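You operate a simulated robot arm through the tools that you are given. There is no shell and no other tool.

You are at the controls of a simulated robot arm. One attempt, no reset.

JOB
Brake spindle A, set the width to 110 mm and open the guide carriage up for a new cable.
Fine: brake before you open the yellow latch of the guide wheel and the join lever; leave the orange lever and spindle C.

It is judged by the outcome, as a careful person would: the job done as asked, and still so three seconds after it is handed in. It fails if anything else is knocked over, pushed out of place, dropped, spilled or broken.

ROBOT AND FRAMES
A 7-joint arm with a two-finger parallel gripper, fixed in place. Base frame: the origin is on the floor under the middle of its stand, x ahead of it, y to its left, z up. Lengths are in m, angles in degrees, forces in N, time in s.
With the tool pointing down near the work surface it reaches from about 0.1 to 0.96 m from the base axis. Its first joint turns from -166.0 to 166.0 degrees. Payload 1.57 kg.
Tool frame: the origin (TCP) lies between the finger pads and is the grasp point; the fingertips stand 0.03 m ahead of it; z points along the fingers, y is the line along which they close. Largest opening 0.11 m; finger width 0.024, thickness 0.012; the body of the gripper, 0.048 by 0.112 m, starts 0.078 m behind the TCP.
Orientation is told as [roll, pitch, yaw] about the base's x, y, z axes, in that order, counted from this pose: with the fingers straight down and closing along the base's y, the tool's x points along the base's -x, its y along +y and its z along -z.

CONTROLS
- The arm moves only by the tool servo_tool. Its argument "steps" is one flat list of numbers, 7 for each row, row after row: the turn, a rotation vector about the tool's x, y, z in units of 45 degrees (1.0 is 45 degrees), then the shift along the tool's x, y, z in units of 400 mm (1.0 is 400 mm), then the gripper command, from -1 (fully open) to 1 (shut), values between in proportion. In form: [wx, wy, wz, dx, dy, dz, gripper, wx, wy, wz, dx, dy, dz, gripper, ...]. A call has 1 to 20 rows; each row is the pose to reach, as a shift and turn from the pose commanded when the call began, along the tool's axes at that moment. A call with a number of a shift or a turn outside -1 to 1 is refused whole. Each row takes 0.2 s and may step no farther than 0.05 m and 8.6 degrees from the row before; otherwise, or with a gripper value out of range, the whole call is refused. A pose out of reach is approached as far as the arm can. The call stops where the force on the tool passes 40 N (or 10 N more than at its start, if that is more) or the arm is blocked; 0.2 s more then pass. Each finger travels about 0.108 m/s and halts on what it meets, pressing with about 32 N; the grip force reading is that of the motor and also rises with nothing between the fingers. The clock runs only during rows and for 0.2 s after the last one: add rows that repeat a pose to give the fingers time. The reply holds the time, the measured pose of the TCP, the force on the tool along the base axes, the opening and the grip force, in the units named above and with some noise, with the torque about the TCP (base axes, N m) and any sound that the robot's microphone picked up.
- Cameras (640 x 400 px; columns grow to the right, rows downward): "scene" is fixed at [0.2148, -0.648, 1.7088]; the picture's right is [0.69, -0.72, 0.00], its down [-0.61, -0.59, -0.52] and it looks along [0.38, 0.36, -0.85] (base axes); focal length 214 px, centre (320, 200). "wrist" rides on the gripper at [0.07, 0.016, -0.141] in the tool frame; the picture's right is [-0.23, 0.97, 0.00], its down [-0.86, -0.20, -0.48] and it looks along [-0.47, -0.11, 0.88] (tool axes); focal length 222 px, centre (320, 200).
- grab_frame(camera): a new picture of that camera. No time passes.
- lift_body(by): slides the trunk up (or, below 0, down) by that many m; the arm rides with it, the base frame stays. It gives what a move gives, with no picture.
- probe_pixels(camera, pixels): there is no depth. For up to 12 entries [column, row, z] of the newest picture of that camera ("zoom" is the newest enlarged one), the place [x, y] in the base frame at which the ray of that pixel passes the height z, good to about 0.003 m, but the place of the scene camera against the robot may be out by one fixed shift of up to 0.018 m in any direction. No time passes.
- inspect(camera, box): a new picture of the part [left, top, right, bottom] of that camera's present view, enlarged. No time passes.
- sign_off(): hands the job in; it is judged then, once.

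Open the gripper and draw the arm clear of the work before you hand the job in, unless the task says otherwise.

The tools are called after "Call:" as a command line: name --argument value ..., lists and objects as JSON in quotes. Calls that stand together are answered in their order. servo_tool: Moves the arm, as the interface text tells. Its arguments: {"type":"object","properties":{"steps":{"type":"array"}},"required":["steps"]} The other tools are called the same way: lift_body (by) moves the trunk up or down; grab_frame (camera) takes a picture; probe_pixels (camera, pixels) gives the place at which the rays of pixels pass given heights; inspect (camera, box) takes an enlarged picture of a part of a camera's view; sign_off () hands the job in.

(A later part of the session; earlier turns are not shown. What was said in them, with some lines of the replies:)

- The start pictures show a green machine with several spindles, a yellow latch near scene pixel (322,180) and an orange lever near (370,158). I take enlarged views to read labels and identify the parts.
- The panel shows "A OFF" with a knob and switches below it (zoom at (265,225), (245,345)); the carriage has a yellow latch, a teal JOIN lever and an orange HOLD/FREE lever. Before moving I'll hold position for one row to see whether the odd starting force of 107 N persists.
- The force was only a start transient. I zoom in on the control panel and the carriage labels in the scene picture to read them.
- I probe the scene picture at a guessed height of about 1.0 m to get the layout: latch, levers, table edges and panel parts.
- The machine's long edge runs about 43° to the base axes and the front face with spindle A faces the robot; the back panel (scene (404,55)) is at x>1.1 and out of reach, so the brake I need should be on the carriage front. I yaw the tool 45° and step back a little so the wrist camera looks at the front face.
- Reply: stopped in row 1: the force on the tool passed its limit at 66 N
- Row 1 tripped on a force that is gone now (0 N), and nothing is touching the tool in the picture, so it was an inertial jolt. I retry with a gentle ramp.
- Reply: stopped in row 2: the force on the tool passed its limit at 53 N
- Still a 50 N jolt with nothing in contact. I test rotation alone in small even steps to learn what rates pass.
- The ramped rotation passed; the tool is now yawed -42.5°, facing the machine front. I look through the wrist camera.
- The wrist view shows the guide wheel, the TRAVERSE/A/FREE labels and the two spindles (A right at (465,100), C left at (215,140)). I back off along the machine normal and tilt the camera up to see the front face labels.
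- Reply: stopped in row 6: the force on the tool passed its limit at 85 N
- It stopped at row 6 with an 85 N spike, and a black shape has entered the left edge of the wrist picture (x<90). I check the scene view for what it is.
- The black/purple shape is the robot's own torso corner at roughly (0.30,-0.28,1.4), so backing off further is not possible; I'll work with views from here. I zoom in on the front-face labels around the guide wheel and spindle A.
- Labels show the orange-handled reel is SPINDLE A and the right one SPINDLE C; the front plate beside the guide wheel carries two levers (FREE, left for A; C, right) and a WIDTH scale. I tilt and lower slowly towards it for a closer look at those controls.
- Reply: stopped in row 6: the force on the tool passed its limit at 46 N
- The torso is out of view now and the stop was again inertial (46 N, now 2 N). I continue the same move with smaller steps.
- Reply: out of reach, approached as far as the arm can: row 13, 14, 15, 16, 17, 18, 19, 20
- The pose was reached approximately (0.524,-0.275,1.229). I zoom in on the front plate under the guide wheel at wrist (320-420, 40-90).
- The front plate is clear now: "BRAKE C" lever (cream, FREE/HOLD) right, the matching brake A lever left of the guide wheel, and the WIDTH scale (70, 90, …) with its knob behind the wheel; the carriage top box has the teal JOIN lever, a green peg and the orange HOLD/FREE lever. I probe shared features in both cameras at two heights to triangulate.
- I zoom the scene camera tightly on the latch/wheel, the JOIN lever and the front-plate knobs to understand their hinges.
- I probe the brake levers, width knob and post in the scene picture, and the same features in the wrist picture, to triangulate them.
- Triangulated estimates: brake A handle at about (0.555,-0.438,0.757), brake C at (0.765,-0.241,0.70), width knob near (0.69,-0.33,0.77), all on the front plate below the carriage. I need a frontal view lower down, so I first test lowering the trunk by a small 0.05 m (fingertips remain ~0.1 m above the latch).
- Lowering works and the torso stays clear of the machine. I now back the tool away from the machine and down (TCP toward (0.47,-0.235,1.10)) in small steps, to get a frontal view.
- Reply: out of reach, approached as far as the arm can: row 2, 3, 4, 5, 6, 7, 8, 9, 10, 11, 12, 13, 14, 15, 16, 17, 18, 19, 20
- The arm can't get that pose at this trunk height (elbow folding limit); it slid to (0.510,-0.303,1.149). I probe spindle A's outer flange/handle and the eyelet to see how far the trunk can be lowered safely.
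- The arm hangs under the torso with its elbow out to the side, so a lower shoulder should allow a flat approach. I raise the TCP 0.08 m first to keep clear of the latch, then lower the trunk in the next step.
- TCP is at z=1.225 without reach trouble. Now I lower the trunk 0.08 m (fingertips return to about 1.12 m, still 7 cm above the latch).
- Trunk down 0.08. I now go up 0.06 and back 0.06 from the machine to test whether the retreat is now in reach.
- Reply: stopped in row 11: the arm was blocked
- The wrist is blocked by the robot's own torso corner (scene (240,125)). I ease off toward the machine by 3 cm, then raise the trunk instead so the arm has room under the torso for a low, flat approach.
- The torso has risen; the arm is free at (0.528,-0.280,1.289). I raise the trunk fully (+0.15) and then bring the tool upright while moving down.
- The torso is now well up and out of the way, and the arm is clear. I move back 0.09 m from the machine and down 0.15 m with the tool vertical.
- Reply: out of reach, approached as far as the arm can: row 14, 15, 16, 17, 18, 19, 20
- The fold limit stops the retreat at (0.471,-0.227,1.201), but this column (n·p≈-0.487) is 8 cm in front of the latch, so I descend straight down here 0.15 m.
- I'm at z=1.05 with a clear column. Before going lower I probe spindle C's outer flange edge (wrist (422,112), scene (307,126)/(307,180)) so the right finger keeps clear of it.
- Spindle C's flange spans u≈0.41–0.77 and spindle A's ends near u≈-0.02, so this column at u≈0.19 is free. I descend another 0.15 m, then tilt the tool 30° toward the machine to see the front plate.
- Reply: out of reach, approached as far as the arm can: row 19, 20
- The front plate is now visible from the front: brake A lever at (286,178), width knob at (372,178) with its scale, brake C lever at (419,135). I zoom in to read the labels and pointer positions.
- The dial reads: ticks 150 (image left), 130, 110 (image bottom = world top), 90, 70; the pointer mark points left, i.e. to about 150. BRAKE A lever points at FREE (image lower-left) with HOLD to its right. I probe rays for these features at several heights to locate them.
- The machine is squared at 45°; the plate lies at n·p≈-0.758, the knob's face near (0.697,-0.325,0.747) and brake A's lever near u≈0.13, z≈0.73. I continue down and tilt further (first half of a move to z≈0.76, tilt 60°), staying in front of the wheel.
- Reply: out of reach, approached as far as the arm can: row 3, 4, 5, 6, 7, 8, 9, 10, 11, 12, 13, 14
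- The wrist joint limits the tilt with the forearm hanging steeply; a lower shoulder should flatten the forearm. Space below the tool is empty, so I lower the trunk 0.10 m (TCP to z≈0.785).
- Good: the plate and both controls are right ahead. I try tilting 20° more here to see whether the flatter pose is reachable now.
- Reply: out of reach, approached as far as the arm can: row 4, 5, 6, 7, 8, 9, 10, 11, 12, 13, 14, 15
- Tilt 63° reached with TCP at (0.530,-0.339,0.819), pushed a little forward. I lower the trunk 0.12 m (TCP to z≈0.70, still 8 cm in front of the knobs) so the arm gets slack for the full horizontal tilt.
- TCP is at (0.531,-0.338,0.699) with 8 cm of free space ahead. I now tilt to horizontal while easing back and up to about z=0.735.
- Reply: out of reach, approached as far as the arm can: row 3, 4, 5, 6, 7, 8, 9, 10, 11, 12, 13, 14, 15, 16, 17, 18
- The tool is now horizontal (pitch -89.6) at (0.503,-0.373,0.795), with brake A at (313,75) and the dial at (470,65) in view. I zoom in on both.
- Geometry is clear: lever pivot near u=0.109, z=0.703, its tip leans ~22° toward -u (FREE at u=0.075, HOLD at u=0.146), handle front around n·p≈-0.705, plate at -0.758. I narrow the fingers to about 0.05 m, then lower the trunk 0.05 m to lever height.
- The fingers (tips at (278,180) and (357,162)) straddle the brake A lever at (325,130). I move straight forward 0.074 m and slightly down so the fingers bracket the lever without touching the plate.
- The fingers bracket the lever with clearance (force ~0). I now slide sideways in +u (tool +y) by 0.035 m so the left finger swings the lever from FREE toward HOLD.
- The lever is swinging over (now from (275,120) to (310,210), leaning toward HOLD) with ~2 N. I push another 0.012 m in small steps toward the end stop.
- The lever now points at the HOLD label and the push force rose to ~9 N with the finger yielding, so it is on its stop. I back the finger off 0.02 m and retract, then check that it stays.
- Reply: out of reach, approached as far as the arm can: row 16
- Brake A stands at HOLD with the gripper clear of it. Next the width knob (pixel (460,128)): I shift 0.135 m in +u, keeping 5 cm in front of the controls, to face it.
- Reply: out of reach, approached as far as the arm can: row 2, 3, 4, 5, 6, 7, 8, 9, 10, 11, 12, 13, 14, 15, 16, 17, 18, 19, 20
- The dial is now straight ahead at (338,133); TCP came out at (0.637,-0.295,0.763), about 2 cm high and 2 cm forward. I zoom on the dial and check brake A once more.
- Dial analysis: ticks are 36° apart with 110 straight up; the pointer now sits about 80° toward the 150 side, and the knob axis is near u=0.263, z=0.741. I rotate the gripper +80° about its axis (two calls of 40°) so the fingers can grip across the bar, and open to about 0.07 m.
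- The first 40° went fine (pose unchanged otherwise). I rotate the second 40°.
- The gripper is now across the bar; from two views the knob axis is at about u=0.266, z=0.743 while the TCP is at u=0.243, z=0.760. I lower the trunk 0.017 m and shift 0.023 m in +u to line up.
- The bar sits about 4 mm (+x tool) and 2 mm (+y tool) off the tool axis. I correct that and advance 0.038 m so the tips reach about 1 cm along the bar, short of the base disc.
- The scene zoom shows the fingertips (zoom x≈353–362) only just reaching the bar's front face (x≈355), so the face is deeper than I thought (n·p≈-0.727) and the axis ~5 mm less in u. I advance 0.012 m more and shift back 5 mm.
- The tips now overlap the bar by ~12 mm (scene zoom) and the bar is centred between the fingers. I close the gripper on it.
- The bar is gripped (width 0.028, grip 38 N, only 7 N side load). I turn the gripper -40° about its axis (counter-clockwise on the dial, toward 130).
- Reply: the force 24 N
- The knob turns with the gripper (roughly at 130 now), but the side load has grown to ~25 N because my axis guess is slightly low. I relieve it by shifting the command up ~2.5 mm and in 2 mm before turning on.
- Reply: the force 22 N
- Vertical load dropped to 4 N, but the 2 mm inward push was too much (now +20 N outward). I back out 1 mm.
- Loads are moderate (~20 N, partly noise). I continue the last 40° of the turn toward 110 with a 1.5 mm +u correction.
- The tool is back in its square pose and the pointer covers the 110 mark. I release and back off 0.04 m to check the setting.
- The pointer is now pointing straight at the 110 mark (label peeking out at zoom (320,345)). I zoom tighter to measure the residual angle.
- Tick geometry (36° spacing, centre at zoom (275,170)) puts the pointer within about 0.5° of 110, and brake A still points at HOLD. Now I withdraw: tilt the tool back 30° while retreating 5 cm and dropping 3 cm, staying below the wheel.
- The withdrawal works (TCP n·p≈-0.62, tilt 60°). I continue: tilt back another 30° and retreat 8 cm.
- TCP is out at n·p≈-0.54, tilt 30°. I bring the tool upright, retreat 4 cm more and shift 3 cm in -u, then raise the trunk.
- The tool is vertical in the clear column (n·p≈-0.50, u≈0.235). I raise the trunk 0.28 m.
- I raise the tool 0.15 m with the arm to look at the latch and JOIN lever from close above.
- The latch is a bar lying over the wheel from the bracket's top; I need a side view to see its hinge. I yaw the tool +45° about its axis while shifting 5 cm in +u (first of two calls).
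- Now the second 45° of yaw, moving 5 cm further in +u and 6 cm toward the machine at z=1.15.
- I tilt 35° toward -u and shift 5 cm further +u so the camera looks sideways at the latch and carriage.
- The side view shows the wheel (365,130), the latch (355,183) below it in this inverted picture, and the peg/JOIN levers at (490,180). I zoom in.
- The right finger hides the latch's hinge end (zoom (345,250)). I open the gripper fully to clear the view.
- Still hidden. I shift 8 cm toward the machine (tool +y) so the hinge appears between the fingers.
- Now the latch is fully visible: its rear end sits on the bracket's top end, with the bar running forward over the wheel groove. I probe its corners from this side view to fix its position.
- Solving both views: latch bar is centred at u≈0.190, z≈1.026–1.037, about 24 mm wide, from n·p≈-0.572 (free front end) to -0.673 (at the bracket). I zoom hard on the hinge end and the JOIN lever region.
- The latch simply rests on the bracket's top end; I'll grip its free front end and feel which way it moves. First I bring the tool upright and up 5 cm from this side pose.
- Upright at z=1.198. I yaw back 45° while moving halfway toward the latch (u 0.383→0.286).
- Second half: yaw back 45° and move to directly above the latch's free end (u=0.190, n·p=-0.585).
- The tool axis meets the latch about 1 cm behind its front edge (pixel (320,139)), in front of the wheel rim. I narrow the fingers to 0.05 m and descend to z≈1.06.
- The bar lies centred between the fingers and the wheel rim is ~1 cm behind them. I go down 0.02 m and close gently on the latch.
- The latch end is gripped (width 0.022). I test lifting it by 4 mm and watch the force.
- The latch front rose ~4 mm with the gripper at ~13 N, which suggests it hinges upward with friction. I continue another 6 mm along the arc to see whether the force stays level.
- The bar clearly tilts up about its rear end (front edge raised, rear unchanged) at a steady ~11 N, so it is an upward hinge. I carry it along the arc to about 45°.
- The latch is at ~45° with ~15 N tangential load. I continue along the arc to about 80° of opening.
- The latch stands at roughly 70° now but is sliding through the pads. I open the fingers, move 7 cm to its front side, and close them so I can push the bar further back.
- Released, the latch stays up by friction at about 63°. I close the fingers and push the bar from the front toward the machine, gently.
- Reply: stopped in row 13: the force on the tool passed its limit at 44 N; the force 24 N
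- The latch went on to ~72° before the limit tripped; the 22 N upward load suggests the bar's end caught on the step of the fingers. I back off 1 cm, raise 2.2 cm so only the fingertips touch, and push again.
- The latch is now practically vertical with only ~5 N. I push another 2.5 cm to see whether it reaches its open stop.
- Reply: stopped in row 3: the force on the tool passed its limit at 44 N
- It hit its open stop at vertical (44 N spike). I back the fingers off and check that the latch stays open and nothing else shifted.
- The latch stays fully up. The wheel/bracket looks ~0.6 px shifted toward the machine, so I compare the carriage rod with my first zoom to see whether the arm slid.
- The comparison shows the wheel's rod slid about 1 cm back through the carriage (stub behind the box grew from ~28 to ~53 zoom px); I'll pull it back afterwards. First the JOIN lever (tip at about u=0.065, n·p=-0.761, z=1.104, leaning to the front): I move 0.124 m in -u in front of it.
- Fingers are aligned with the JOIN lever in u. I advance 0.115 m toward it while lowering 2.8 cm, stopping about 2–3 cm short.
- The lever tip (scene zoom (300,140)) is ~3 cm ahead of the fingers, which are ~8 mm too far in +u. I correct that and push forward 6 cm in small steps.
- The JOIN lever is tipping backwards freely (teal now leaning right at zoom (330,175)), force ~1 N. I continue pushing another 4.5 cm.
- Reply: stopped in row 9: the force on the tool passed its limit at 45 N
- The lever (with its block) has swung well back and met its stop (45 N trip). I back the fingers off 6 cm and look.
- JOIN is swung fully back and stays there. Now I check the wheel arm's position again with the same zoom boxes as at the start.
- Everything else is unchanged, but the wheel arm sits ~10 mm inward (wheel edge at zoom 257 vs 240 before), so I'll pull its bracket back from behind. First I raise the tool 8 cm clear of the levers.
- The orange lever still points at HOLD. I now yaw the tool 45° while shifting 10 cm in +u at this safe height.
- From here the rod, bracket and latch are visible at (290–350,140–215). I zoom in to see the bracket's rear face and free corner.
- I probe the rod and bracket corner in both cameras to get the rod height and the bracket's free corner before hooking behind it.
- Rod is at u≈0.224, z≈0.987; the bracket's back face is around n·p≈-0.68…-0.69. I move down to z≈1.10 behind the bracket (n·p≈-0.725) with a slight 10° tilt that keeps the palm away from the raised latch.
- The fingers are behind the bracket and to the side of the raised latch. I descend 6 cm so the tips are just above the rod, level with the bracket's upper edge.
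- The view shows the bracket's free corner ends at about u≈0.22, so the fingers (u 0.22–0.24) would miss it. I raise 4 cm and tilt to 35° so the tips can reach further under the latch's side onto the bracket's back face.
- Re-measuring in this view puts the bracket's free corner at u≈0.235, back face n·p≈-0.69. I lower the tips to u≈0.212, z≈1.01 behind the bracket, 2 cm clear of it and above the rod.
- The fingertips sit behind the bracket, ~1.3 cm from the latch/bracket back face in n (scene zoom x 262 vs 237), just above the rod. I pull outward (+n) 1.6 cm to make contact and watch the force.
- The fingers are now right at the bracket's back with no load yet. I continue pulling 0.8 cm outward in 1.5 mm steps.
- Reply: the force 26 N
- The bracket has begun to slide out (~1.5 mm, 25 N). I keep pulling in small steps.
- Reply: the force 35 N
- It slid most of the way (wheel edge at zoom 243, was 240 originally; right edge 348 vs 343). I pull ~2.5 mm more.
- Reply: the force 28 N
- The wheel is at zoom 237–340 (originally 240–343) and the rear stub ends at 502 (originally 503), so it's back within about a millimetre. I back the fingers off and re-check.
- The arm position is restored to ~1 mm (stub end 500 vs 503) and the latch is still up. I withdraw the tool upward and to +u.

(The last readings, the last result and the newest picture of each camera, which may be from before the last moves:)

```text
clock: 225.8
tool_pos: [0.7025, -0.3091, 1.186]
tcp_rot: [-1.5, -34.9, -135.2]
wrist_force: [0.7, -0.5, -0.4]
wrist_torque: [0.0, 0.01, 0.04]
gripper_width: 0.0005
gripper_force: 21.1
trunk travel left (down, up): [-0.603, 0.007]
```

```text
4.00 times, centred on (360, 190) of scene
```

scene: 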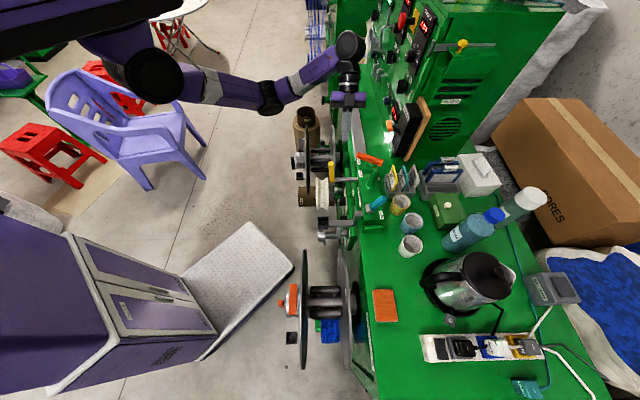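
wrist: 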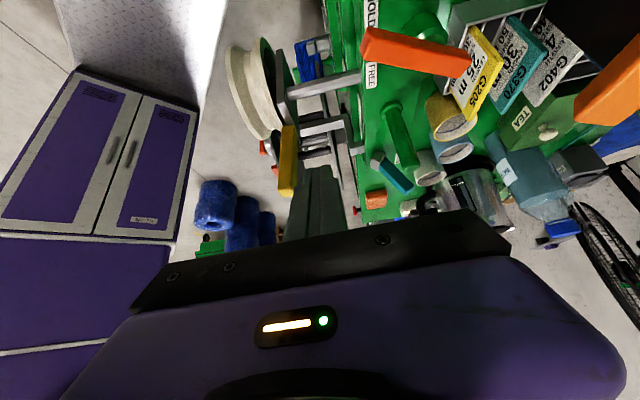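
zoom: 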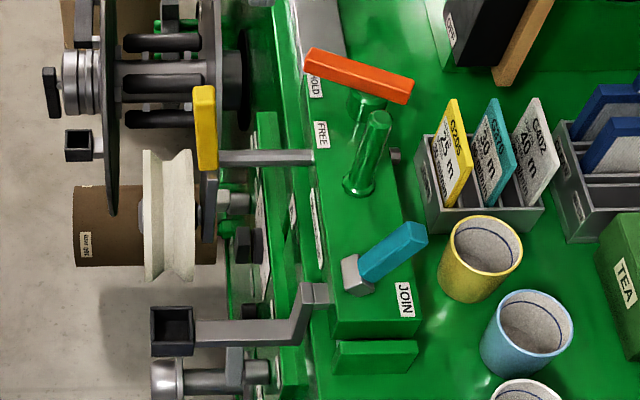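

Latch and JOIN lever are open, orange lever and cups untouched. I check the panel display and take a last look at the dial and brake from the scene camera.

Call:
inspect --camera "scene" --box '[376, 0, 440, 40]'

Call:
inspect --camera "scene" --box '[325, 190, 365, 250]'

Call:
inspect --camera "wrist" --box '[220, 30, 440, 220]'

```text
10.00 times, centred on (408, 20) of scene
```

zoom: 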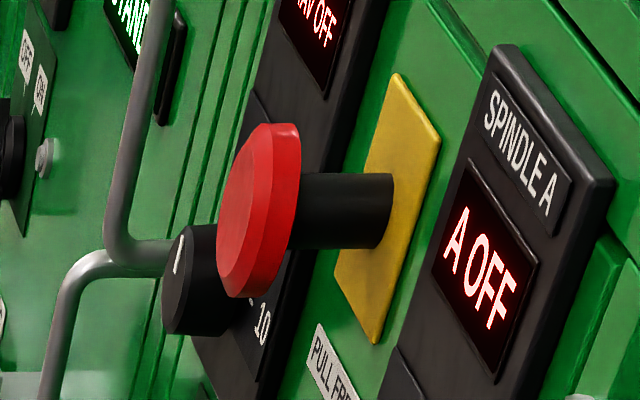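

```text
6.67 times, centred on (345, 220) of scene
```

zoom: 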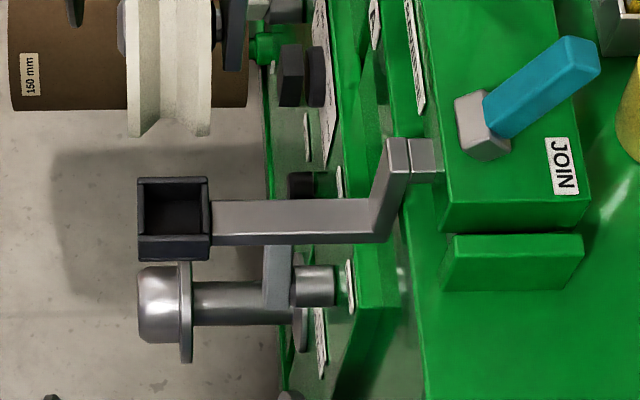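

```text
2.11 times, centred on (330, 125) of wrist
```

zoom: 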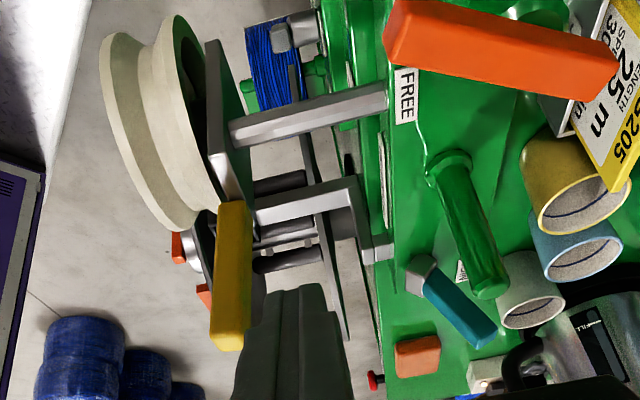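

Everything reads as intended. I now open the gripper, bring the tool upright and rise 6 cm before drawing the arm clear.

Call:
servo_tool --steps '[0, 0.0116, 0, -0.0013, 0, -0.0018, 0.6, 0, 0.0349, 0, -0.0039, 0, -0.0055, 0.2, 0, 0.0698, 0, -0.0077, 0, -0.0111, -0.2, 0, 0.1086, 0, -0.012, 0, -0.0172, -0.6, 0, 0.1513, 0, -0.0168, 0, -0.024, -1, 0, 0.194, 0, -0.0215, 0, -0.0308, -1, 0, 0.2367, 0, -0.0262, 0, -0.0375, -1, 0, 0.2794, 0, -0.031, 0, -0.0443, -1, 0, 0.322, 0, -0.0357, 0, -0.051, -1, 0, 0.3647, 0, -0.0404, 0, -0.0578, -1, 0, 0.4074, 0, -0.0452, 0, -0.0646, -1, 0, 0.4501, 0, -0.0499, 0, -0.0713, -1, 0, 0.4928, 0, -0.0546, 0, -0.0781, -1, 0, 0.5354, 0, -0.0593, 0, -0.0849, -1, 0, 0.5781, 0, -0.0641, 0, -0.0916, -1, 0, 0.6208, 0, -0.0688, 0, -0.0984, -1, 0, 0.6635, 0, -0.0735, 0, -0.1052, -1, 0, 0.7062, 0, -0.0783, 0, -0.1119, -1, 0, 0.745, 0, -0.0826, 0, -0.1181, -1, 0, 0.776, 0, -0.086, 0, -0.123, -1]'

Call:
grab_frame --camera "scene"

```text
clock: 230.0
tool_pos: [0.703, -0.3085, 1.2437]
tcp_rot: [-1.0, 0.1, -135.9]
wrist_force: [-0.1, -0.2, 0.1]
wrist_torque: [0.01, -0.01, -0.02]
gripper_width: 0.1101
gripper_force: 0.1
trunk travel left (down, up): [-0.603, 0.007]
```

```text
taken
```

scene: 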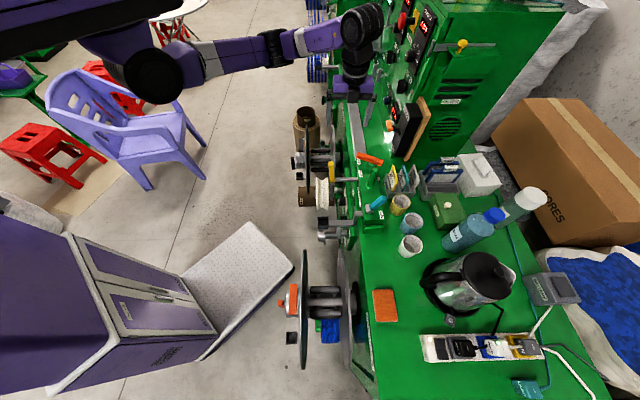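

The arm is upright at z=1.244. I draw it back 0.15 m from the machine (tool -y).

Call:
servo_tool --steps '[0, 0, 0, 0, -0.0056, 0, -1, 0, 0, 0, 0, -0.0169, 0, -1, 0, 0, 0, 0, -0.0338, 0, -1, 0, 0, 0, 0, -0.0525, 0, -1, 0, 0, 0, 0, -0.0731, 0, -1, 0, 0, 0, 0, -0.0938, 0, -1, 0, 0, 0, 0, -0.1144, 0, -1, 0, 0, 0, 0, -0.135, 0, -1, 0, 0, 0, 0, -0.1556, 0, -1, 0, 0, 0, 0, -0.1763, 0, -1, 0, 0, 0, 0, -0.1969, 0, -1, 0, 0, 0, 0, -0.2175, 0, -1, 0, 0, 0, 0, -0.2381, 0, -1, 0, 0, 0, 0, -0.2588, 0, -1, 0, 0, 0, 0, -0.2794, 0, -1, 0, 0, 0, 0, -0.3, 0, -1, 0, 0, 0, 0, -0.3206, 0, -1, 0, 0, 0, 0, -0.3413, 0, -1, 0, 0, 0, 0, -0.36, 0, -1, 0, 0, 0, 0, -0.375, 0, -1]'

Call:
servo_tool --steps '[0, 0, -0.015, 0, -0.0038, 0, -1, 0, 0, -0.045, 0, -0.0113, 0, -1, 0, 0, -0.09, 0, -0.0225, 0, -1, 0, 0, -0.14, 0, -0.035, 0, -1, 0, 0, -0.195, 0, -0.0488, 0, -1, 0, 0, -0.25, 0, -0.0625, 0, -1, 0, 0, -0.305, 0, -0.0763, 0, -1, 0, 0, -0.36, 0, -0.09, 0, -1, 0, 0, -0.415, 0, -0.1038, 0, -1, 0, 0, -0.47, 0, -0.1175, 0, -1, 0, 0, -0.525, 0, -0.1313, 0, -1, 0, 0, -0.58, 0, -0.145, 0, -1, 0, 0, -0.635, 0, -0.1588, 0, -1, 0, 0, -0.69, 0, -0.1725, 0, -1, 0, 0, -0.745, 0, -0.1863, 0, -1, 0, 0, -0.8, 0, -0.2, 0, -1, 0, 0, -0.855, 0, -0.2138, 0, -1, 0, 0, -0.91, 0, -0.2275, 0, -1, 0, 0, -0.96, 0, -0.24, 0, -1, 0, 0, -1, 0, -0.25, 0, -1]'

Call:
grab_frame --camera "scene"

Call:
grab_frame --camera "wrist"

```text
clock: 234.2
tool_pos: [0.5974, -0.2014, 1.2469]
tcp_rot: [-1.1, 0.0, -136.1]
wrist_force: [-0.6, 0.3, 0.0]
wrist_torque: [0.0, 0.02, -0.01]
gripper_width: 0.1101
gripper_force: 0.0
trunk travel left (down, up): [-0.603, 0.007]
```

```text
clock: 238.4
tool_pos: [0.5411, -0.1363, 1.253]
tcp_rot: [-1.0, 0.9, -90.9]
wrist_force: [0.6, 0.2, -0.7]
wrist_torque: [-0.01, -0.02, -0.02]
gripper_width: 0.1101
gripper_force: 0.0
out of reach, approached as far as the arm can: row 18, 19, 20
trunk travel left (down, up): [-0.603, 0.007]
```

```text
taken
```

scene: 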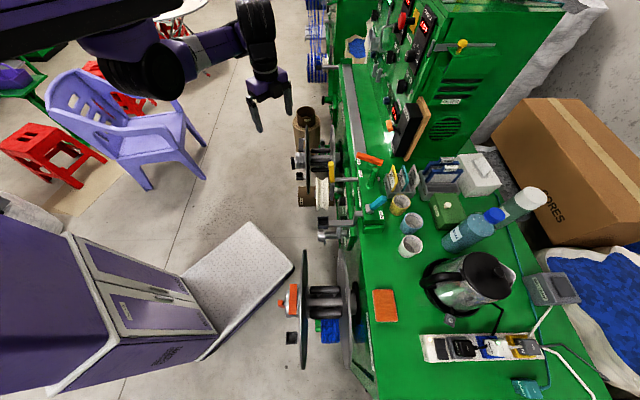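

```text
taken
```

wrist: 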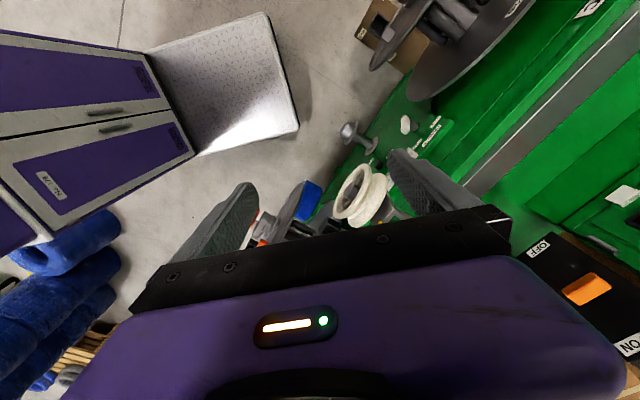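

The arm is clear of the machine with the gripper open. I rotate to face the front plate once more to verify brake A and the dial before handing in.

Call:
servo_tool --steps '[0, 0, -0.015, 0, 0, 0, -1, 0, 0, -0.045, 0, 0, 0, -1, 0, 0, -0.09, 0, 0, 0, -1, 0, 0, -0.14, 0, 0, 0, -1, 0, 0, -0.195, 0, 0, 0, -1, 0, 0, -0.25, 0, 0, 0, -1, 0, 0, -0.305, 0, 0, 0, -1, 0, 0, -0.36, 0, 0, 0, -1, 0, 0, -0.415, 0, 0, 0, -1, 0, 0, -0.47, 0, 0, 0, -1, 0, 0, -0.525, 0, 0, 0, -1, 0, 0, -0.58, 0, 0, 0, -1, 0, 0, -0.635, 0, 0, 0, -1, 0, 0, -0.69, 0, 0, 0, -1, 0, 0, -0.745, 0, 0, 0, -1, 0, 0, -0.8, 0, 0, 0, -1, 0, 0, -0.855, 0, 0, 0, -1, 0, 0, -0.91, 0, 0, 0, -1, 0, 0, -0.96, 0, 0, 0, -1, 0, 0, -1, 0, 0, 0, -1]'

Call:
grab_frame --camera "wrist"

Call:
inspect --camera "wrist" --box '[230, 90, 390, 220]'

Call:
inspect --camera "scene" --box '[270, 120, 430, 260]'

```text
clock: 242.6
tool_pos: [0.5422, -0.1369, 1.2518]
tcp_rot: [-0.1, 1.2, -45.9]
wrist_force: [-0.2, 0.4, 0.2]
wrist_torque: [-0.01, -0.02, 0.01]
gripper_width: 0.11
gripper_force: 0.1
trunk travel left (down, up): [-0.603, 0.007]
```

```text
taken
```

wrist: 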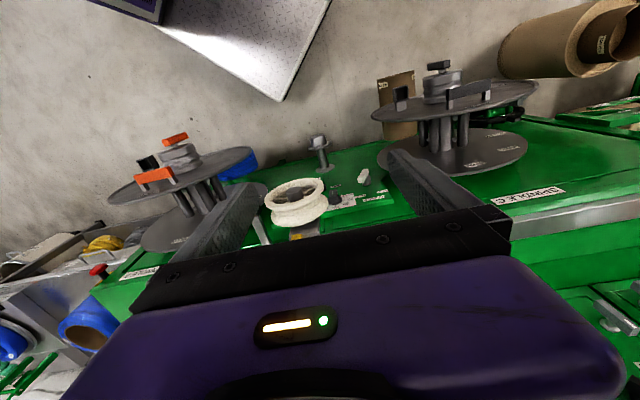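

```text
3.08 times, centred on (310, 155) of wrist
```

zoom: 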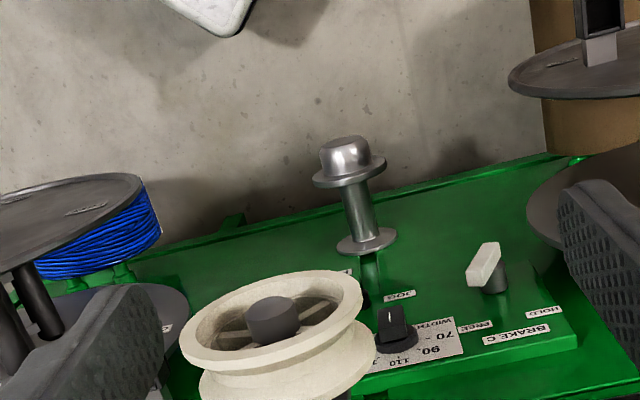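

```text
2.86 times, centred on (350, 190) of scene
```

zoom: 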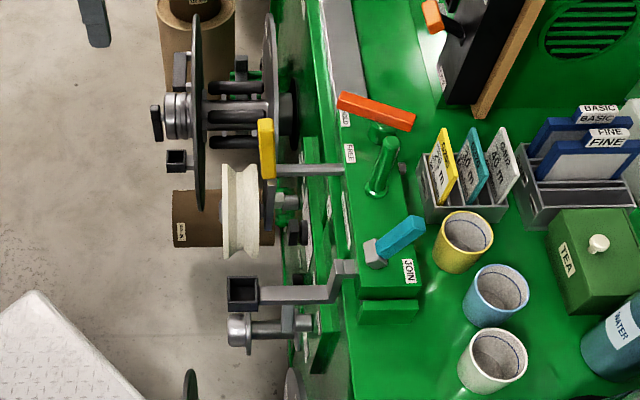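

The dial pointer is at 110, brake C is still FREE, the latch is up, JOIN is back, the orange lever is on HOLD, and the gripper is open and clear of the work. I hand the job in.

Call:
sign_off

```text
The job is handed in.
```

I handed the job in with spindle A braked, the width at 110 mm and the guide carriage open. I don't have the judge's verdict.

- **Brake A:** I pushed the lever from FREE to HOLD, against its stop, before opening anything else. My last direct look at it was after I set the width. Later views showed it only from the scene camera, still in the moved position.
- **Width:** The knob is turned so its pointer sits on the 110 mark, within about 0.5° (roughly 0.3 mm on the scale).
- **Yellow latch:** It is swung up to vertical against its stop and stays there.
- **Join lever:** It is swung back to its stop.
- **Left alone:** The orange lever is still at HOLD, brake C is still at FREE, and I did not touch spindle C.

While opening the latch I pushed the guide wheel's arm about 1 cm into the carriage. I pulled it back, and it now sits about 1 mm from where it started.

The gripper is open and the arm is clear of the machine.
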